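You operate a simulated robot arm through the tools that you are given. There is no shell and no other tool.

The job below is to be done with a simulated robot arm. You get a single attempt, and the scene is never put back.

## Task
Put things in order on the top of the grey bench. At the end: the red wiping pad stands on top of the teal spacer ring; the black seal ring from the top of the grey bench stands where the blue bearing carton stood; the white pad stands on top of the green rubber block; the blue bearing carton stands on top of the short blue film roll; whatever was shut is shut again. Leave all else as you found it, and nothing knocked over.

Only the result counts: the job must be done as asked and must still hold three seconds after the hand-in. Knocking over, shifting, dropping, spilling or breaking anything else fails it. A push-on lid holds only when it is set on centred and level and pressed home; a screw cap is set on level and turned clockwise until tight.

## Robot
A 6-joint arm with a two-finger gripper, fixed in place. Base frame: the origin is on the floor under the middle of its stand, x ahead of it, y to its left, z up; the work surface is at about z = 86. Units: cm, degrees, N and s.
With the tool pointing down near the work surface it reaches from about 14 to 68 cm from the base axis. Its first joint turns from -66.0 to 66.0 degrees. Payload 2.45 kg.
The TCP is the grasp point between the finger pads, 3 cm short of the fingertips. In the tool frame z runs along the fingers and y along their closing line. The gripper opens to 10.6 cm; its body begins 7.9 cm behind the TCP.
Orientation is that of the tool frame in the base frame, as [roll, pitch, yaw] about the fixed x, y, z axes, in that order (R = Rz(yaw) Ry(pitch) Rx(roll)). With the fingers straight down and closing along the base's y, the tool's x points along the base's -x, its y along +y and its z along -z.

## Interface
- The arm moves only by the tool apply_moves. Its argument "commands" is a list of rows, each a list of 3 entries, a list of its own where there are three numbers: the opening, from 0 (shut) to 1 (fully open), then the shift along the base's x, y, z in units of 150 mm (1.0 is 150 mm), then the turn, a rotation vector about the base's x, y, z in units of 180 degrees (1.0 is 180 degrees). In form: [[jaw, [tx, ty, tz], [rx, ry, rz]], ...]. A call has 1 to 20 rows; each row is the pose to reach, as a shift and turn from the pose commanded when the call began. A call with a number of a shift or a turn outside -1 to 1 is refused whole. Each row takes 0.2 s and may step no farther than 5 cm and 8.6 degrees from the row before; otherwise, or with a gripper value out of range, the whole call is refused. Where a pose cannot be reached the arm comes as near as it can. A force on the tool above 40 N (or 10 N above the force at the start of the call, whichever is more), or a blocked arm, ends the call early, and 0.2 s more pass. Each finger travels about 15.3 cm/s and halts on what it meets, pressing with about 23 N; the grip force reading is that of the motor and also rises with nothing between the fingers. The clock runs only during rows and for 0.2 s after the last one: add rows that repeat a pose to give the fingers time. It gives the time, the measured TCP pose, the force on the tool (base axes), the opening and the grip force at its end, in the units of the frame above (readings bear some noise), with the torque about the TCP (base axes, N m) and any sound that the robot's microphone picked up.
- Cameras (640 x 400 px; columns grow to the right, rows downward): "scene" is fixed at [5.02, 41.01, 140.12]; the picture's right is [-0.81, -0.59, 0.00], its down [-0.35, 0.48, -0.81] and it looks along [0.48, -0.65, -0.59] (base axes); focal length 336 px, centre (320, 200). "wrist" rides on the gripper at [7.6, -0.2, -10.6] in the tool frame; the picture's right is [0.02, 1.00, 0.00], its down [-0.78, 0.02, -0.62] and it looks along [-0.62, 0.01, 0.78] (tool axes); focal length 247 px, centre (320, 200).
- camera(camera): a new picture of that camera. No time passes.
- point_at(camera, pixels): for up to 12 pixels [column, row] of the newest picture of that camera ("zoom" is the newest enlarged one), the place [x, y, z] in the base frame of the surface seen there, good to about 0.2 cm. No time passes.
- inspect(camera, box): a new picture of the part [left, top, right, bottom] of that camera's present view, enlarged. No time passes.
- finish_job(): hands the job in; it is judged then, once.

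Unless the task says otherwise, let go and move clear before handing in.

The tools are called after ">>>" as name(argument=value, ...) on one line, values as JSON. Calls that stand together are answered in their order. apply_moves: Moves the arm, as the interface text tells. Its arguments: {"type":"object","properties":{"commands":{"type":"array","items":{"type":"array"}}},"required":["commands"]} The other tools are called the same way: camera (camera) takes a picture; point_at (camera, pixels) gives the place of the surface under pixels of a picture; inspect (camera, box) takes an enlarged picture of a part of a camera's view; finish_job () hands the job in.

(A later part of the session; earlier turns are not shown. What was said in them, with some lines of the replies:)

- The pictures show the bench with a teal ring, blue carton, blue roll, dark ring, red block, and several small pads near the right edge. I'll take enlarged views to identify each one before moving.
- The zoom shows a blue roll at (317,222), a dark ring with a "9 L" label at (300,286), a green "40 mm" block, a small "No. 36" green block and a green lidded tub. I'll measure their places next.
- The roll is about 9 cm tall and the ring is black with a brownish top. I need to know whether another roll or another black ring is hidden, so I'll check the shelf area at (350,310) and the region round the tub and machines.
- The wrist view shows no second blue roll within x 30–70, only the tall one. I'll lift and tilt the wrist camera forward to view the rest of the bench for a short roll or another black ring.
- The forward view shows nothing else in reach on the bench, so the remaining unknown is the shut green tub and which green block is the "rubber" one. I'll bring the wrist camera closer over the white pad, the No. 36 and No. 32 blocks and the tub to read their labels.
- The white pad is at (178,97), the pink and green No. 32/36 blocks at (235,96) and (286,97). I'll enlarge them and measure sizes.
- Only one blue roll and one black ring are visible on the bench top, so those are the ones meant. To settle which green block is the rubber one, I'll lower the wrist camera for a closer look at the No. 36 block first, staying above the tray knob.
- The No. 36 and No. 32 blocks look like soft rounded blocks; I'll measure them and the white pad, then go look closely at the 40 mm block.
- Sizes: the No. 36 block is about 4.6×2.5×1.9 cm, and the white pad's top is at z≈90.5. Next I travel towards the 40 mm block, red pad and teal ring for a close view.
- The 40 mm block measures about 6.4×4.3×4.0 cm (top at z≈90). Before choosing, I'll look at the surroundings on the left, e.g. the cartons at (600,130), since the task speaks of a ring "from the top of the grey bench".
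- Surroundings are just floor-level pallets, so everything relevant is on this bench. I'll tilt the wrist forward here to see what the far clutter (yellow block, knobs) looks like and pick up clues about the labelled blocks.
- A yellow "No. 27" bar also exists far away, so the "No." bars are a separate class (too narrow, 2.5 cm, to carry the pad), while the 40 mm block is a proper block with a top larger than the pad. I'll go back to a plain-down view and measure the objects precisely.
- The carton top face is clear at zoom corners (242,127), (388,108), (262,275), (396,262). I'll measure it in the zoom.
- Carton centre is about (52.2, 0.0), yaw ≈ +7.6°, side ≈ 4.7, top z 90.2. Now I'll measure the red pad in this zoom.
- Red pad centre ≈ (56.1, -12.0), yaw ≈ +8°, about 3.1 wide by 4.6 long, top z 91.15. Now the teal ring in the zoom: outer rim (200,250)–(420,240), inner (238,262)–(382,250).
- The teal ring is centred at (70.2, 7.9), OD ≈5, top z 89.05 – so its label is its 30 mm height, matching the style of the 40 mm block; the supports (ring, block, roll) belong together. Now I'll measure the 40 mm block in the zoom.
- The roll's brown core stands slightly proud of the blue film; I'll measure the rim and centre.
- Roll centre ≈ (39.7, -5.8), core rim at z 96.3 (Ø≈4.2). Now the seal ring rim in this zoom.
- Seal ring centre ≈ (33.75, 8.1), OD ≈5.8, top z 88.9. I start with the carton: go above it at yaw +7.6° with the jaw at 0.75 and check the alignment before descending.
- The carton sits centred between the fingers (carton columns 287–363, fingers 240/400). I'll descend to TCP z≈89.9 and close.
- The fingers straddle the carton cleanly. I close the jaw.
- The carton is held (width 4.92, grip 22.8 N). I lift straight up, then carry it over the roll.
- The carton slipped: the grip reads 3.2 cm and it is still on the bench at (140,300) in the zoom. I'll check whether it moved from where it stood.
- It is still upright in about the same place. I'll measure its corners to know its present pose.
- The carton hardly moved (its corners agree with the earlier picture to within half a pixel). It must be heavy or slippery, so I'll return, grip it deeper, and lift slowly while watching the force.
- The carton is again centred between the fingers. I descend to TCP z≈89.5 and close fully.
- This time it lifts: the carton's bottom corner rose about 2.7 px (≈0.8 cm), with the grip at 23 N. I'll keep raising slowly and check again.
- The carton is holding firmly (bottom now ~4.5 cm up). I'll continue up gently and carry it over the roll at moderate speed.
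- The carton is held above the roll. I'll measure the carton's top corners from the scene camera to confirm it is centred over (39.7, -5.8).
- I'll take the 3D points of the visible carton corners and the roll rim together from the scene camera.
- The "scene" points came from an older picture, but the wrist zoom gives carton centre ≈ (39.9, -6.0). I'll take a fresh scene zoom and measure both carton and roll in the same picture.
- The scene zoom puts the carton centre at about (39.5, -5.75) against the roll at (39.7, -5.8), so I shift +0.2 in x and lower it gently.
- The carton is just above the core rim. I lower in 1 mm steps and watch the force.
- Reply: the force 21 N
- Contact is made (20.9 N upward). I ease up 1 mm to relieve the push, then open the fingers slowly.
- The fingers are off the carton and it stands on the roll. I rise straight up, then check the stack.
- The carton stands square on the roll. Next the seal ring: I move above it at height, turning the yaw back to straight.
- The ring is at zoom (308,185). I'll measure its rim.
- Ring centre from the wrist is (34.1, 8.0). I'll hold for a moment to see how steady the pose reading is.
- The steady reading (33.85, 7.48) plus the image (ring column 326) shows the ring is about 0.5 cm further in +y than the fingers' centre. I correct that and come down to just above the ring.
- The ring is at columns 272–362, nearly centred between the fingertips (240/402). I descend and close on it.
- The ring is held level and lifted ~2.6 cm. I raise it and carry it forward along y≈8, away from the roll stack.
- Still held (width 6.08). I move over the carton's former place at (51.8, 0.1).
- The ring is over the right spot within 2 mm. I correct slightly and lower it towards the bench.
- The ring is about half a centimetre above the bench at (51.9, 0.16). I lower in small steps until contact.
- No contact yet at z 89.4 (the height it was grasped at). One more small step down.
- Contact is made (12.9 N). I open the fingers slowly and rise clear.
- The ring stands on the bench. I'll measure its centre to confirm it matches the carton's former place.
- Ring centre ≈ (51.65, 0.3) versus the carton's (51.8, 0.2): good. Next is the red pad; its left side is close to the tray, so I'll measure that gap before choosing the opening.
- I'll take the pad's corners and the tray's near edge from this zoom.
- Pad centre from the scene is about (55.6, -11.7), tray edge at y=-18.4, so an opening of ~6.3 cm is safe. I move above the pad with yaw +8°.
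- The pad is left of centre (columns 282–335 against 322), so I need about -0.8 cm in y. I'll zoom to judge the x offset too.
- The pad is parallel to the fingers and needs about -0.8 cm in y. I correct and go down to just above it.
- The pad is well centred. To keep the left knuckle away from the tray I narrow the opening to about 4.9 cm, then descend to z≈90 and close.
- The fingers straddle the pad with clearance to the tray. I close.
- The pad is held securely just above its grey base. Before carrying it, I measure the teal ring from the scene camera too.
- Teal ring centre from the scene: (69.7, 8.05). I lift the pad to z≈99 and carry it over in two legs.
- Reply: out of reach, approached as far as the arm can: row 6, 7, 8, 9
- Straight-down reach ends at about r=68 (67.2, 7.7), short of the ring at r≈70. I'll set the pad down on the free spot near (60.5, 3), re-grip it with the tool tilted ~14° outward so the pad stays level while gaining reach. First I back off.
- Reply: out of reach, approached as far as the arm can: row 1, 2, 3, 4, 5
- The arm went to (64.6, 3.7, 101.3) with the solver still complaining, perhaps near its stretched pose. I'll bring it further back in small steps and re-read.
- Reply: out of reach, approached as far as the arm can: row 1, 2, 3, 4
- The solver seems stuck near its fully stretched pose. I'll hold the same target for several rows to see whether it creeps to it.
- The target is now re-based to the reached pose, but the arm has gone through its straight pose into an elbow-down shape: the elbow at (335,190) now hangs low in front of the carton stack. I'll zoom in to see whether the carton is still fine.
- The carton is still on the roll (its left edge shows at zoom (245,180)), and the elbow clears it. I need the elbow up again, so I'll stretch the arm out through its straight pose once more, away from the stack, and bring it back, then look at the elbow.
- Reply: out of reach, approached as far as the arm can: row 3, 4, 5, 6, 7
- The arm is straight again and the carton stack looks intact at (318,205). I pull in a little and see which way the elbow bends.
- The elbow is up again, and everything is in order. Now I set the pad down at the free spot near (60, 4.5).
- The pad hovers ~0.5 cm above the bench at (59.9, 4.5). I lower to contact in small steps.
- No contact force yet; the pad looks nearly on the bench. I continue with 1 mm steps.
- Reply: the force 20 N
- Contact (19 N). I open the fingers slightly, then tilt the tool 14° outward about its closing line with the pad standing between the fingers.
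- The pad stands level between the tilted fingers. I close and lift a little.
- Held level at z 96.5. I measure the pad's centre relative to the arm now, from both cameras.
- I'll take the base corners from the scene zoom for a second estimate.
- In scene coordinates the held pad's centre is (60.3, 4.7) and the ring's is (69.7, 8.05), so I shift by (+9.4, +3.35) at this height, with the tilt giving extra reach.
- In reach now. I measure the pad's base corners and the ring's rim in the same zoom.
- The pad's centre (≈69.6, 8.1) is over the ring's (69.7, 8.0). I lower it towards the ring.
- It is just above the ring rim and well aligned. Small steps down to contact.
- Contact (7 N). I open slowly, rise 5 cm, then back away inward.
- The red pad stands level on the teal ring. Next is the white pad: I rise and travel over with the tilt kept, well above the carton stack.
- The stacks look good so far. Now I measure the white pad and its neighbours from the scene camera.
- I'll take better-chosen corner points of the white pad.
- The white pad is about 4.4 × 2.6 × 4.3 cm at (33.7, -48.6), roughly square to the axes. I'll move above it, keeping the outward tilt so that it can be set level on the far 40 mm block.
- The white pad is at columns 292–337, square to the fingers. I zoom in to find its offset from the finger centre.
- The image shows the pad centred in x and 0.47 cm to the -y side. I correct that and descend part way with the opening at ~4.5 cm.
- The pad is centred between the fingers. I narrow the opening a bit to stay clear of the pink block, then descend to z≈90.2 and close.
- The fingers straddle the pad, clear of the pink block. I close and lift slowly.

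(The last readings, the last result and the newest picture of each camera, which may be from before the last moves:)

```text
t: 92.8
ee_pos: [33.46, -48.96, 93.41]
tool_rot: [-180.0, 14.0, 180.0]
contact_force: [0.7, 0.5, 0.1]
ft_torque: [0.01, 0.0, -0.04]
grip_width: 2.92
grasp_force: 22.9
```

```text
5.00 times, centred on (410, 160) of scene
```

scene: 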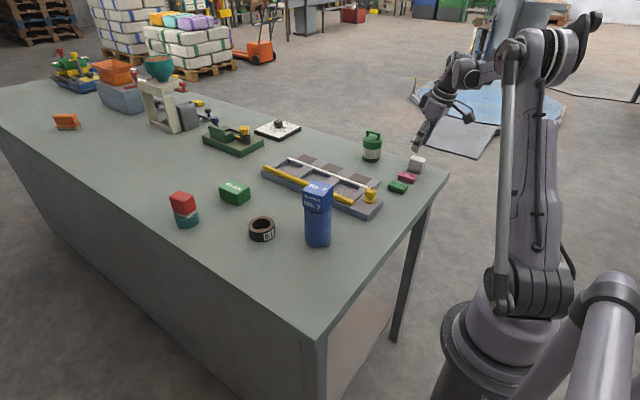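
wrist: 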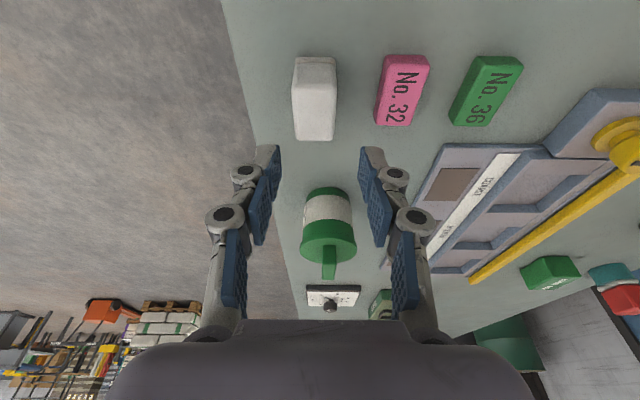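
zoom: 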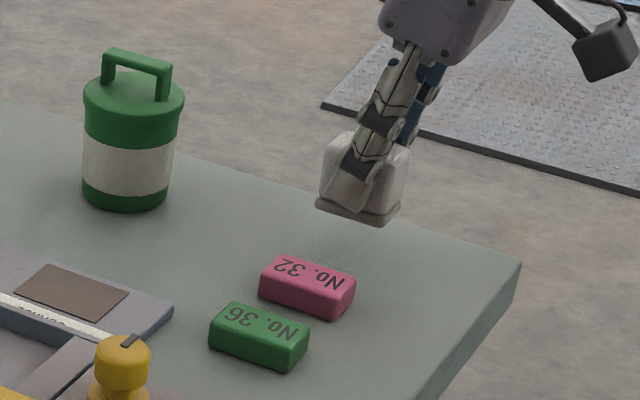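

The white pad is held level. I raise it to z≈106 and start carrying it over the tray towards the 40 mm block.

>>> apply_moves(commands=[[0.0, [0, 0, 0.06], [0, 0, 0]], [0.0, [0, 0, 0.15], [0, 0, 0]], [0.0, [0, 0, 0.27], [0, 0, 0]], [0.0, [0, 0, 0.4], [0, 0, 0]], [0.0, [0, 0, 0.53], [0, 0, 0]], [0.0, [0, 0, 0.66], [0, 0, 0]], [0.0, [0, 0, 0.78], [0, 0, 0]], [0.0, [0, 0, 0.84], [0, 0, 0]], [0.0, [0.05, 0.06, 0.84], [0, 0, 0]], [0.0, [0.14, 0.17, 0.84], [0, 0, 0]], [0.0, [0.25, 0.3, 0.84], [0, 0, 0]], [0.0, [0.37, 0.44, 0.84], [0, 0, 0]], [0.0, [0.49, 0.58, 0.84], [0, 0, 0]], [0.0, [0.6, 0.71, 0.84], [0, 0, 0]], [0.0, [0.66, 0.78, 0.84], [0, 0, 0]], [0.0, [0.67, 0.8, 0.84], [0, 0, 0]], [0.0, [0.67, 0.8, 0.84], [0, 0, 0]]])

>>> apply_moves(commands=[[0.0, [0.05, 0.06, 0], [0, 0, 0]], [0.0, [0.14, 0.17, 0], [0, 0, 0]], [0.0, [0.25, 0.31, 0], [0, 0, 0]], [0.0, [0.37, 0.46, 0], [0, 0, 0.005]], [0.0, [0.49, 0.61, 0], [0, 0, 0.01]], [0.0, [0.61, 0.76, 0], [0, 0, 0.016]], [0.0, [0.72, 0.9, 0], [0, 0, 0.022]], [0.0, [0.78, 0.98, 0], [0, 0, 0.022]], [0.0, [0.8, 1.0, 0], [0, 0, 0.022]], [0.0, [0.8, 1.0, 0], [0, 0, 0.022]]])

>>> camera(camera="scene")

>>> camera(camera="wrist")

```text
t: 96.4
ee_pos: [43.7, -37.08, 105.83]
tool_rot: [-179.9, 14.0, 179.9]
contact_force: [0.3, -0.3, -0.3]
ft_torque: [0.02, 0.01, -0.01]
grip_width: 2.91
grasp_force: 22.4
```

```text
t: 98.6
ee_pos: [55.46, -21.96, 105.64]
tool_rot: [179.9, 14.2, -176.0]
contact_force: [0.7, -0.2, -0.5]
ft_torque: [0.02, -0.02, 0.0]
grip_width: 2.9
grasp_force: 22.9
```

```text
taken
```

scene: 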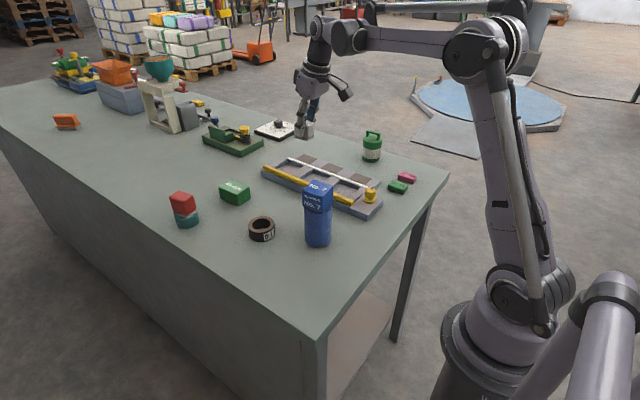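

```text
taken
```

wrist: 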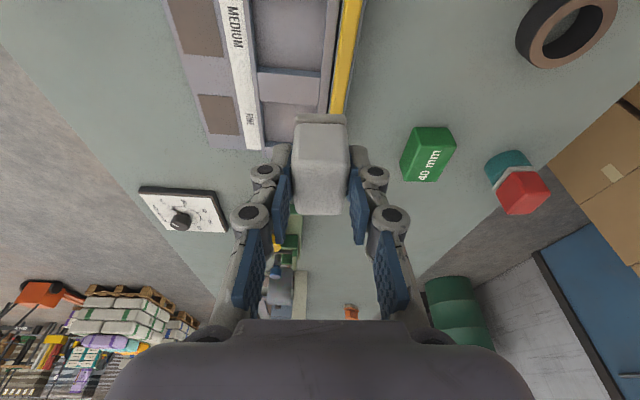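

All fine so far. I measure the 40 mm block's top from the scene camera to aim.

>>> inspect(camera="scene", box=[205, 165, 265, 215])

>>> point_at(camera="zoom", pixels=[[165, 175], [260, 125], [465, 200], [385, 265], [300, 190], [175, 160], [425, 235], [270, 220], [370, 165], [160, 245], [375, 350], [460, 290]])

```text
8.00 times, centred on (235, 190) of scene
```

zoom: 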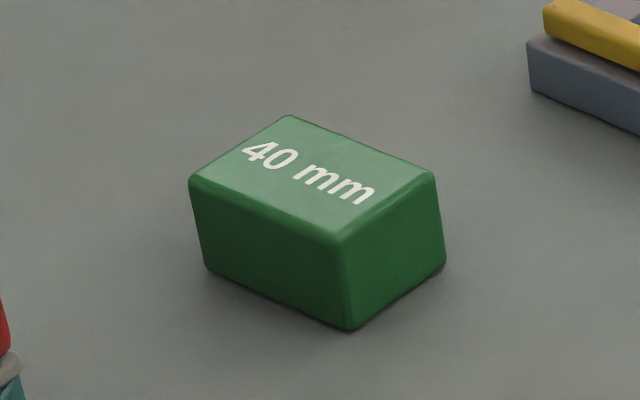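

```text
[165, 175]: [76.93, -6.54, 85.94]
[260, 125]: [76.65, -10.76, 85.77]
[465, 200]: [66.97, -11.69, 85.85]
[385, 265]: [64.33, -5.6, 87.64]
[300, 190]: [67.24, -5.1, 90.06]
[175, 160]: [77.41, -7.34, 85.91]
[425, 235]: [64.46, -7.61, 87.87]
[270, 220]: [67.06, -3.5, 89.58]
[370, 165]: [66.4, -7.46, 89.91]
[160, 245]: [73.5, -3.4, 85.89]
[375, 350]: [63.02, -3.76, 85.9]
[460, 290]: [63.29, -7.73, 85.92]
```

Those pixels missed the corners; I take them again properly.

>>> point_at(camera="zoom", pixels=[[196, 180], [288, 121], [428, 175], [342, 238], [312, 180], [240, 150], [385, 208], [265, 210], [355, 147]])

```text
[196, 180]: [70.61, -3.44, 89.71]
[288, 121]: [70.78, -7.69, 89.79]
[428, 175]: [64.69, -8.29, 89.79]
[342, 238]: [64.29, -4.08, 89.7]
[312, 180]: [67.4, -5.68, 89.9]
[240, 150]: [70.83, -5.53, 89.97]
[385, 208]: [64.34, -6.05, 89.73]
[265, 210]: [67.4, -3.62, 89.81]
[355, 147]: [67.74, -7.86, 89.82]
```

The block's top centre from the scene is (67.6, -5.9), yaw ≈5.7°. I carry the pad towards it.

>>> apply_moves(commands=[[0.0, [0.02, 0.06, 0], [0, 0, 0]], [0.0, [0.06, 0.17, -0.02], [0, 0, 0.003]], [0.0, [0.1, 0.3, -0.06], [0, 0, 0.006]], [0.0, [0.15, 0.44, -0.12], [0, 0, 0.009]], [0.0, [0.2, 0.58, -0.2], [0, 0, 0.009]], [0.0, [0.25, 0.72, -0.26], [0, 0, 0.009]], [0.0, [0.28, 0.82, -0.3], [0, 0, 0.009]], [0.0, [0.3, 0.86, -0.3], [0, 0, 0.009]], [0.0, [0.3, 0.86, -0.3], [0, 0, 0.009]]])

>>> apply_moves(commands=[[0.0, [0.04, 0.02, 0], [0, 0, 0]], [0.0, [0.12, 0.05, -0.02], [0, 0, 0]], [0.0, [0.22, 0.09, -0.05], [0, 0, 0]], [0.0, [0.32, 0.13, -0.08], [0, 0, 0]], [0.0, [0.41, 0.17, -0.1], [0, 0, 0]], [0.0, [0.47, 0.2, -0.1], [0, 0, 0]], [0.0, [0.48, 0.2, -0.1], [0, 0, 0]], [0.0, [0.48, 0.2, -0.1], [0, 0, 0]]])

>>> camera(camera="wrist")

>>> inspect(camera="scene", box=[195, 120, 275, 215])

```text
t: 100.6
ee_pos: [60.01, -9.14, 101.33]
tool_rot: [-179.9, 14.0, -174.5]
contact_force: [0.3, 0.2, -1.2]
ft_torque: [0.0, 0.01, 0.0]
grip_width: 2.89
grasp_force: 23.6
```

```text
t: 102.4
ee_pos: [67.35, -6.13, 99.84]
tool_rot: [-180.0, 14.0, -174.5]
contact_force: [-0.2, -0.3, -0.1]
ft_torque: [-0.03, -0.02, -0.01]
grip_width: 2.9
grasp_force: 23.0
```

```text
taken
```

wrist: 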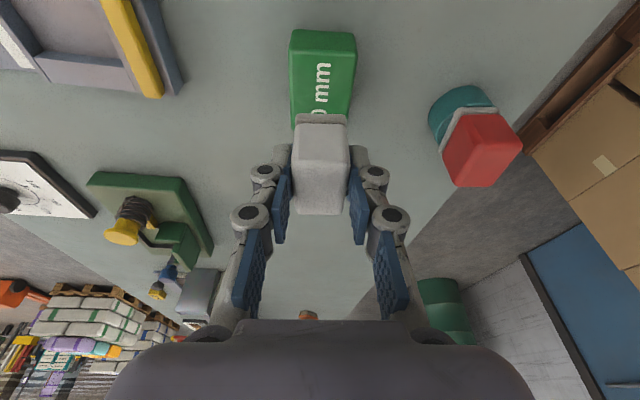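

```text
4.21 times, centred on (235, 168) of scene
```

zoom: 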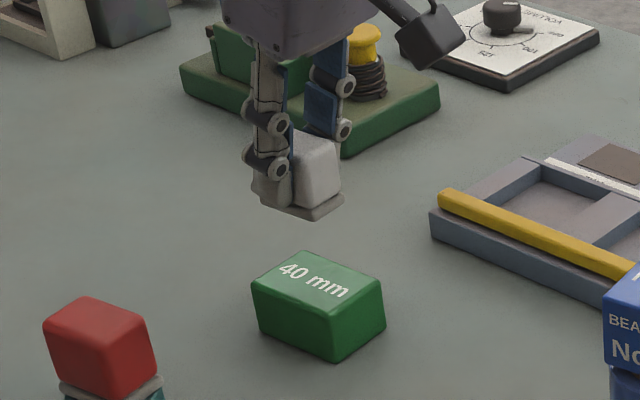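

The pad hangs above the block. I measure its base corners in a tighter zoom.

>>> inspect(camera="scene", box=[210, 130, 270, 185])

>>> point_at(camera="zoom", pixels=[[460, 285], [395, 322], [300, 290], [430, 305], [350, 308], [420, 250], [385, 210], [450, 190]])

```text
7.27 times, centred on (240, 158) of scene
```

zoom: 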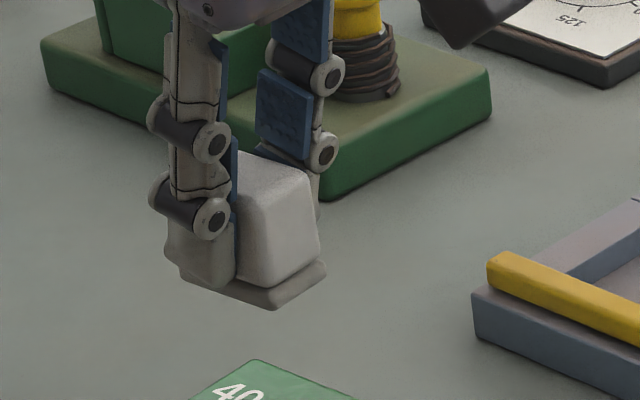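

```text
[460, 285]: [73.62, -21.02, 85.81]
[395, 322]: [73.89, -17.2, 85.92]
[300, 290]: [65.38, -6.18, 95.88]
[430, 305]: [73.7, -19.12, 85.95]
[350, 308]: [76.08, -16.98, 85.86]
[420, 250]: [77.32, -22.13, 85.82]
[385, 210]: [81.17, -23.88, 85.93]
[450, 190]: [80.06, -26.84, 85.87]
```

>>> point_at(camera="zoom", pixels=[[323, 268], [273, 303], [187, 274], [298, 287], [230, 292], [283, 200], [315, 185], [255, 165]])

```text
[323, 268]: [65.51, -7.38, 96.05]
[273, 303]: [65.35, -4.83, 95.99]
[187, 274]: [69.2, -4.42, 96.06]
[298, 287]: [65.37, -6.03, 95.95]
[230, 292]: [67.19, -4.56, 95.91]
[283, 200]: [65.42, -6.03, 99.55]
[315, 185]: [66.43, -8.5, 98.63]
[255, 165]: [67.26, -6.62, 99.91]
```

Pad centre ≈ (67.4, -5.9), block (67.6, -5.9). I shift +0.2 in x and lower by 5 cm.

>>> apply_moves(commands=[[0.0, [0.013, 0, -0.04], [0, 0, 0]], [0.0, [0.013, 0, -0.1], [0, 0, 0]], [0.0, [0.013, 0, -0.17], [0, 0, 0]], [0.0, [0.013, 0, -0.24], [0, 0, 0]], [0.0, [0.013, 0, -0.3], [0, 0, 0]], [0.0, [0.013, 0, -0.333], [0, 0, 0]], [0.0, [0.013, 0, -0.333], [0, 0, 0]]])

>>> inspect(camera="scene", box=[205, 150, 265, 215])

```text
t: 104.0
ee_pos: [67.44, -5.96, 94.89]
tool_rot: [-180.0, 14.1, -174.5]
contact_force: [0.7, 0.6, -1.3]
ft_torque: [0.0, -0.01, -0.01]
grip_width: 2.91
grasp_force: 23.4
```

```text
6.15 times, centred on (235, 182) of scene
```

zoom: 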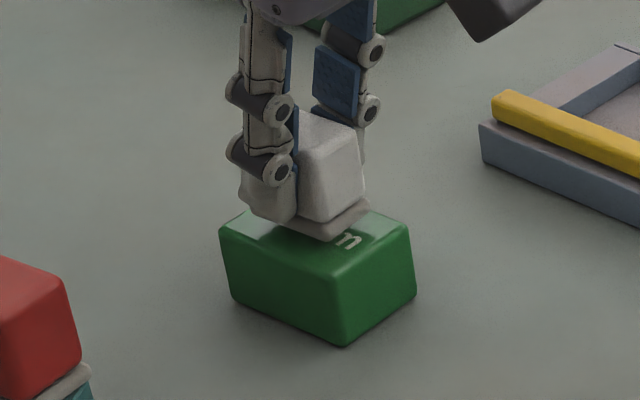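

It's about half a centimetre above the block. Small steps down to contact.

>>> apply_moves(commands=[[0.0, [0, 0, -0.01], [0, 0, 0]], [0.0, [0, 0, -0.02], [0, 0, 0]], [0.0, [0, 0, -0.02], [0, 0, 0]]])

>>> apply_moves(commands=[[0.0, [0, 0, -0.008], [0, 0, 0]], [0.0, [0, 0, -0.008], [0, 0, 0]]])

```text
t: 104.8
ee_pos: [67.42, -6.17, 94.7]
tool_rot: [179.9, 14.1, -174.5]
contact_force: [0.6, -0.3, -0.3]
ft_torque: [0.0, 0.0, 0.02]
grip_width: 2.89
grasp_force: 22.9
```

```text
t: 105.4
ee_pos: [67.48, -6.06, 94.45]
tool_rot: [180.0, 14.0, -174.6]
contact_force: [0.1, -0.2, -1.3]
ft_torque: [0.0, -0.03, 0.01]
grip_width: 2.92
grasp_force: 22.9
```

>>> apply_moves(commands=[[0.0, [0, 0, -0.008], [0, 0, 0]], [0.0, [0, 0, -0.008], [0, 0, 0]]])

>>> inspect(camera="scene", box=[215, 160, 265, 205])

```text
t: 106.0
ee_pos: [67.59, -6.14, 94.37]
tool_rot: [180.0, 14.1, -174.5]
contact_force: [0.1, 0.2, 0.0]
ft_torque: [-0.01, 0.0, 0.02]
grip_width: 2.89
grasp_force: 22.8
```

```text
8.89 times, centred on (240, 182) of scene
```

zoom: 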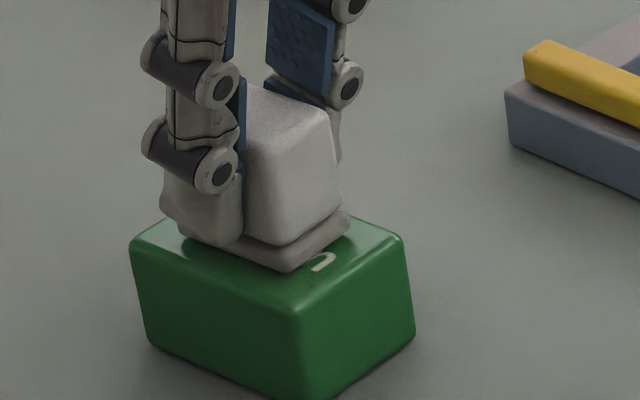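

>>> apply_moves(commands=[[0.0, [0, 0, -0.008], [0, 0, 0]], [0.0, [0, 0, -0.008], [0, 0, 0]]])

```text
t: 106.6
ee_pos: [67.56, -6.22, 94.17]
tool_rot: [-179.9, 14.0, -174.4]
contact_force: [0.0, 1.4, 5.1]
ft_torque: [0.07, 0.03, -0.02]
grip_width: 2.9
grasp_force: 23.3
```

Contact on the block (5 N). I open slowly, rise, and back away.

>>> apply_moves(commands=[[0.29, [0, 0, 0.002], [0, 0, 0]], [0.32, [0, 0, 0.002], [0, 0, 0]], [0.37, [0, 0, 0.002], [0, 0, 0]], [0.45, [0, 0, 0.002], [0, 0, 0]], [0.45, [0, 0, 0.05], [0, 0, 0]], [0.45, [0, 0, 0.15], [0, 0, 0]], [0.45, [0, 0, 0.28], [0, 0, 0]], [0.45, [0, 0, 0.4], [0, 0, 0]], [0.45, [-0.15, 0, 0.45], [0, 0, 0]], [0.45, [-0.35, 0, 0.5], [0, 0, 0]], [0.45, [-0.55, 0, 0.55], [0, 0, 0]], [0.45, [-0.55, 0, 0.55], [0, 0, 0]]])

>>> camera(camera="scene")

>>> inspect(camera="scene", box=[155, 160, 275, 250])

```text
t: 109.2
ee_pos: [59.38, -6.35, 102.75]
tool_rot: [179.9, 14.1, -174.4]
contact_force: [-0.2, -0.5, 0.4]
ft_torque: [0.0, -0.01, -0.03]
grip_width: 4.76
grasp_force: 0.1
```

```text
taken
```

scene: 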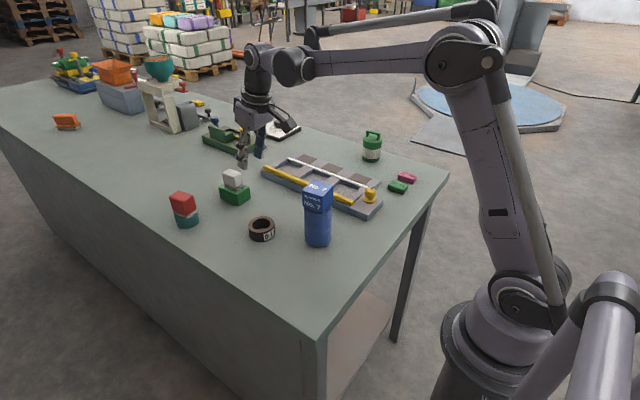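

```text
4.44 times, centred on (215, 205) of scene
```

zoom: 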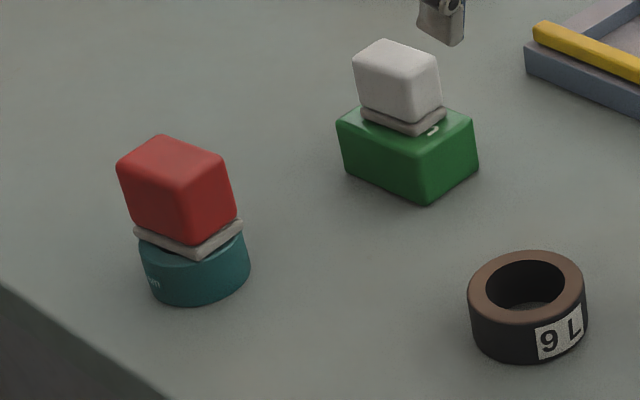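

All four placements are made. I'll check the red pad stack closely for level and centring, and the whole scene for anything shifted.

>>> inspect(camera="scene", box=[160, 180, 220, 235])

>>> inspect(camera="scene", box=[205, 155, 265, 210])

>>> camera(camera="wrist")

>>> inspect(camera="scene", box=[290, 110, 450, 260])

```text
7.27 times, centred on (190, 208) of scene
```

zoom: 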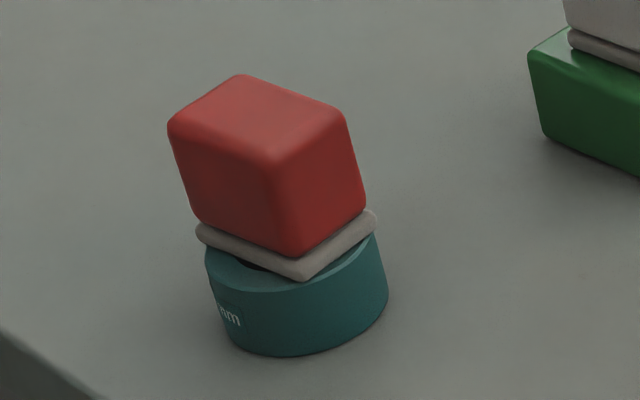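

```text
7.27 times, centred on (235, 182) of scene
```

zoom: 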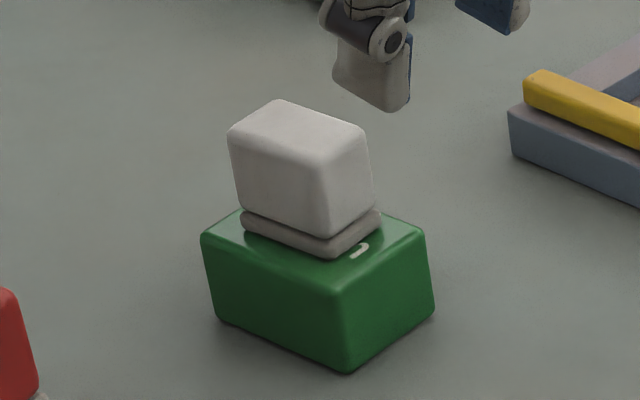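

```text
taken
```

wrist: 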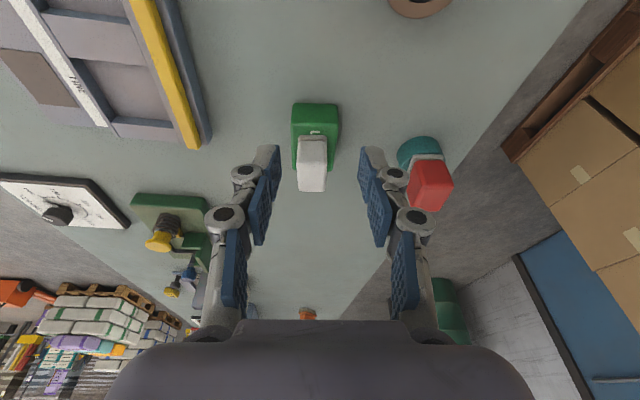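

```text
2.67 times, centred on (370, 185) of scene
```

zoom: 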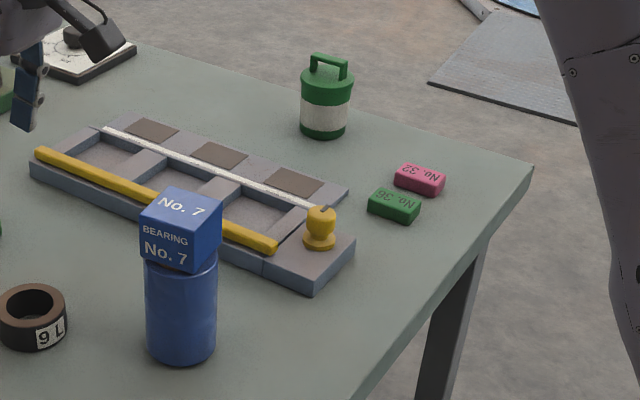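

The stacks look right. I'll check that the red pad's top is level and its base centred on the ring by measuring.

>>> inspect(camera="scene", box=[160, 180, 220, 235])

>>> point_at(camera="zoom", pixels=[[178, 122], [240, 80], [336, 110], [278, 155], [370, 220], [303, 272], [203, 235], [215, 262], [380, 250], [320, 285], [255, 118], [340, 245]])

```text
7.27 times, centred on (190, 208) of scene
```

zoom: 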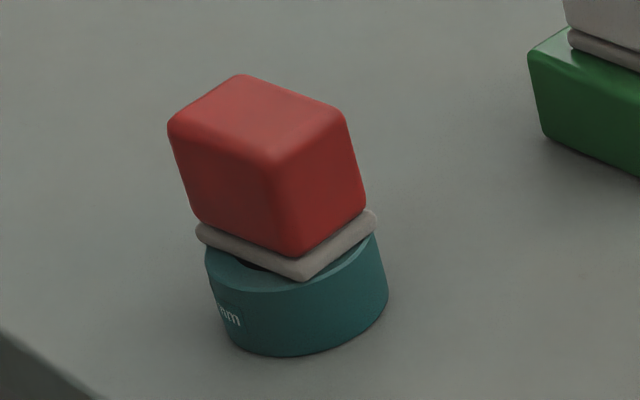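

```text
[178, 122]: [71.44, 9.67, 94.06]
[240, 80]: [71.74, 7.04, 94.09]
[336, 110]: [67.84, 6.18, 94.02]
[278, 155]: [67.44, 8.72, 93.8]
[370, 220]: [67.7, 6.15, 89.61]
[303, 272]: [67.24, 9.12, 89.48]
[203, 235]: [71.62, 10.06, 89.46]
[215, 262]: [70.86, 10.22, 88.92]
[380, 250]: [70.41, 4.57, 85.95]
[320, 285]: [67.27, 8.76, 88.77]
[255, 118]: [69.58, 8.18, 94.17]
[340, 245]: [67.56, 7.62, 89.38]
```

The red pad is level and centred on the ring. Before handing in, I want to double-check which green block is the rubber one by comparing their surfaces, so I zoom on both.

>>> inspect(camera="scene", box=[380, 165, 430, 200])

>>> inspect(camera="scene", box=[212, 165, 262, 210])

>>> inspect(camera="wrist", box=[270, 80, 370, 210])

>>> inspect(camera="scene", box=[290, 170, 350, 250])

```text
11.43 times, centred on (405, 182) of scene
```

zoom: 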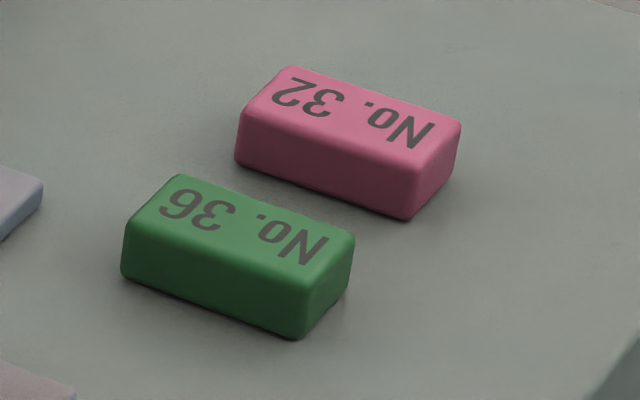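

```text
8.89 times, centred on (237, 188) of scene
```

zoom: 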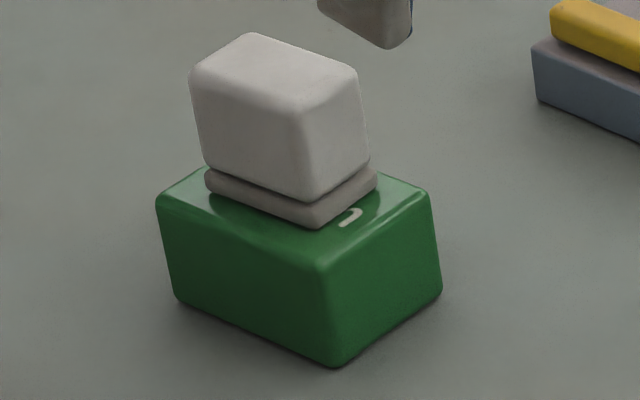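

```text
3.08 times, centred on (320, 145) of wrist
```

zoom: 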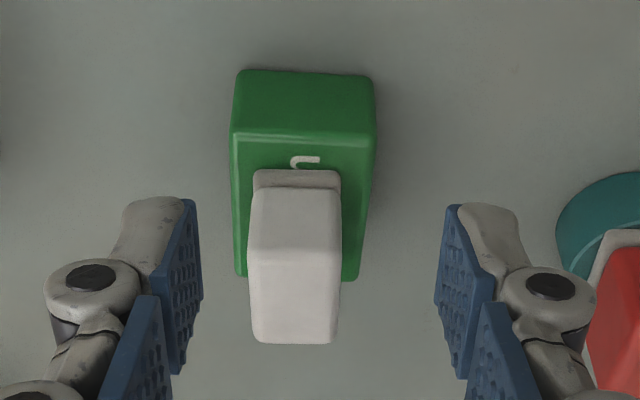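

```text
5.00 times, centred on (320, 210) of scene
```

zoom: 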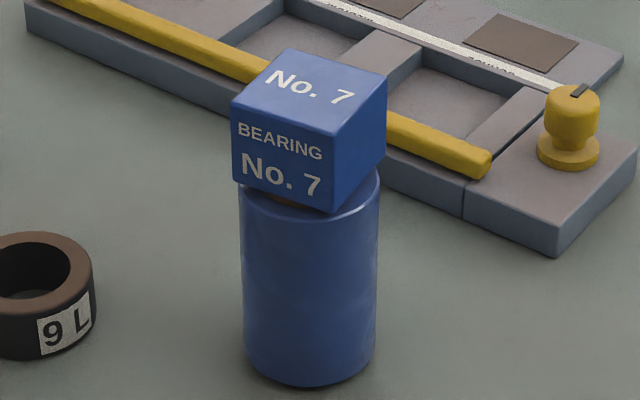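

Everything sits as asked: red pad on teal ring, white pad on the 40 mm green block, carton on the roll, seal ring in the carton's old place, tub still shut. I'll lift the arm well clear and take a last look.

>>> apply_moves(commands=[[0.5, [0, 0, 0.1], [0, 0, 0]], [0.5, [-0.15, -0.1, 0.3], [0, 0.02, 0]], [0.5, [-0.3, -0.3, 0.5], [0, 0.04, 0]], [0.5, [-0.45, -0.5, 0.6], [0, 0.06, 0]], [0.5, [-0.45, -0.5, 0.6], [0, 0.06, 0]], [0.5, [-0.45, -0.5, 0.6], [0, 0.06, 0]]])

>>> camera(camera="scene")

>>> inspect(camera="scene", box=[160, 150, 360, 260])

```text
t: 110.6
ee_pos: [52.27, -13.38, 111.42]
tool_rot: [179.0, 3.3, -174.6]
contact_force: [0.9, 0.9, -0.1]
ft_torque: [-0.03, -0.04, -0.02]
grip_width: 5.32
grasp_force: 0.0
```

```text
taken
```

scene: 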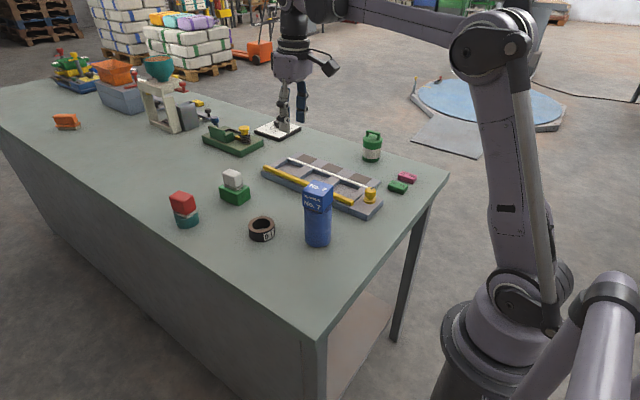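

```text
3.20 times, centred on (260, 205) of scene
```

zoom: 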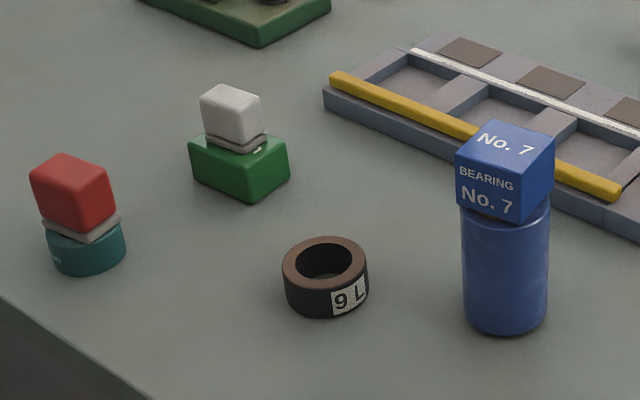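

The final pictures show all four placements standing steady: red pad at (185,203), white pad at (232,178), carton at (317,195) and seal ring at (262,229). The tub at (372,145) is still shut, nothing else has moved, and the arm is clear, so I hand in the job.

>>> finish_job()

```text
The job is handed in.
```

I've handed the job in with all four placements made. The final pictures show everything standing steady and nothing knocked over.

- **Red wiping pad:** it stands level and centred on the teal spacer ring.
- **Black seal ring:** it stands where the blue bearing carton stood, within about 2 mm.
- **White pad:** it stands on the green block marked "40 mm".
- **Blue bearing carton:** it stands on the blue film roll.
- **Shut items:** I never opened the green tub, so it is still shut.

Two of these rest on my reading of the task:

- **Green rubber block:** there are two green blocks, the "40 mm" one and a small matte bar marked "No. 36". I chose the "40 mm" one. Its top is larger than the pad, and its printed height matches the style of the teal spacer ring. However, its surface is glossier than rubber usually looks, so this is the least certain part.
- **Short film roll:** I saw only one blue film roll on the bench, so I took it as the short one.

Two things went wrong along the way, both recovered. The carton slipped out of the gripper on the first lift but stayed upright in its place. While I was reaching for the teal ring, the arm also stretched too far and its elbow briefly swung low near the carton stack, without touching it.
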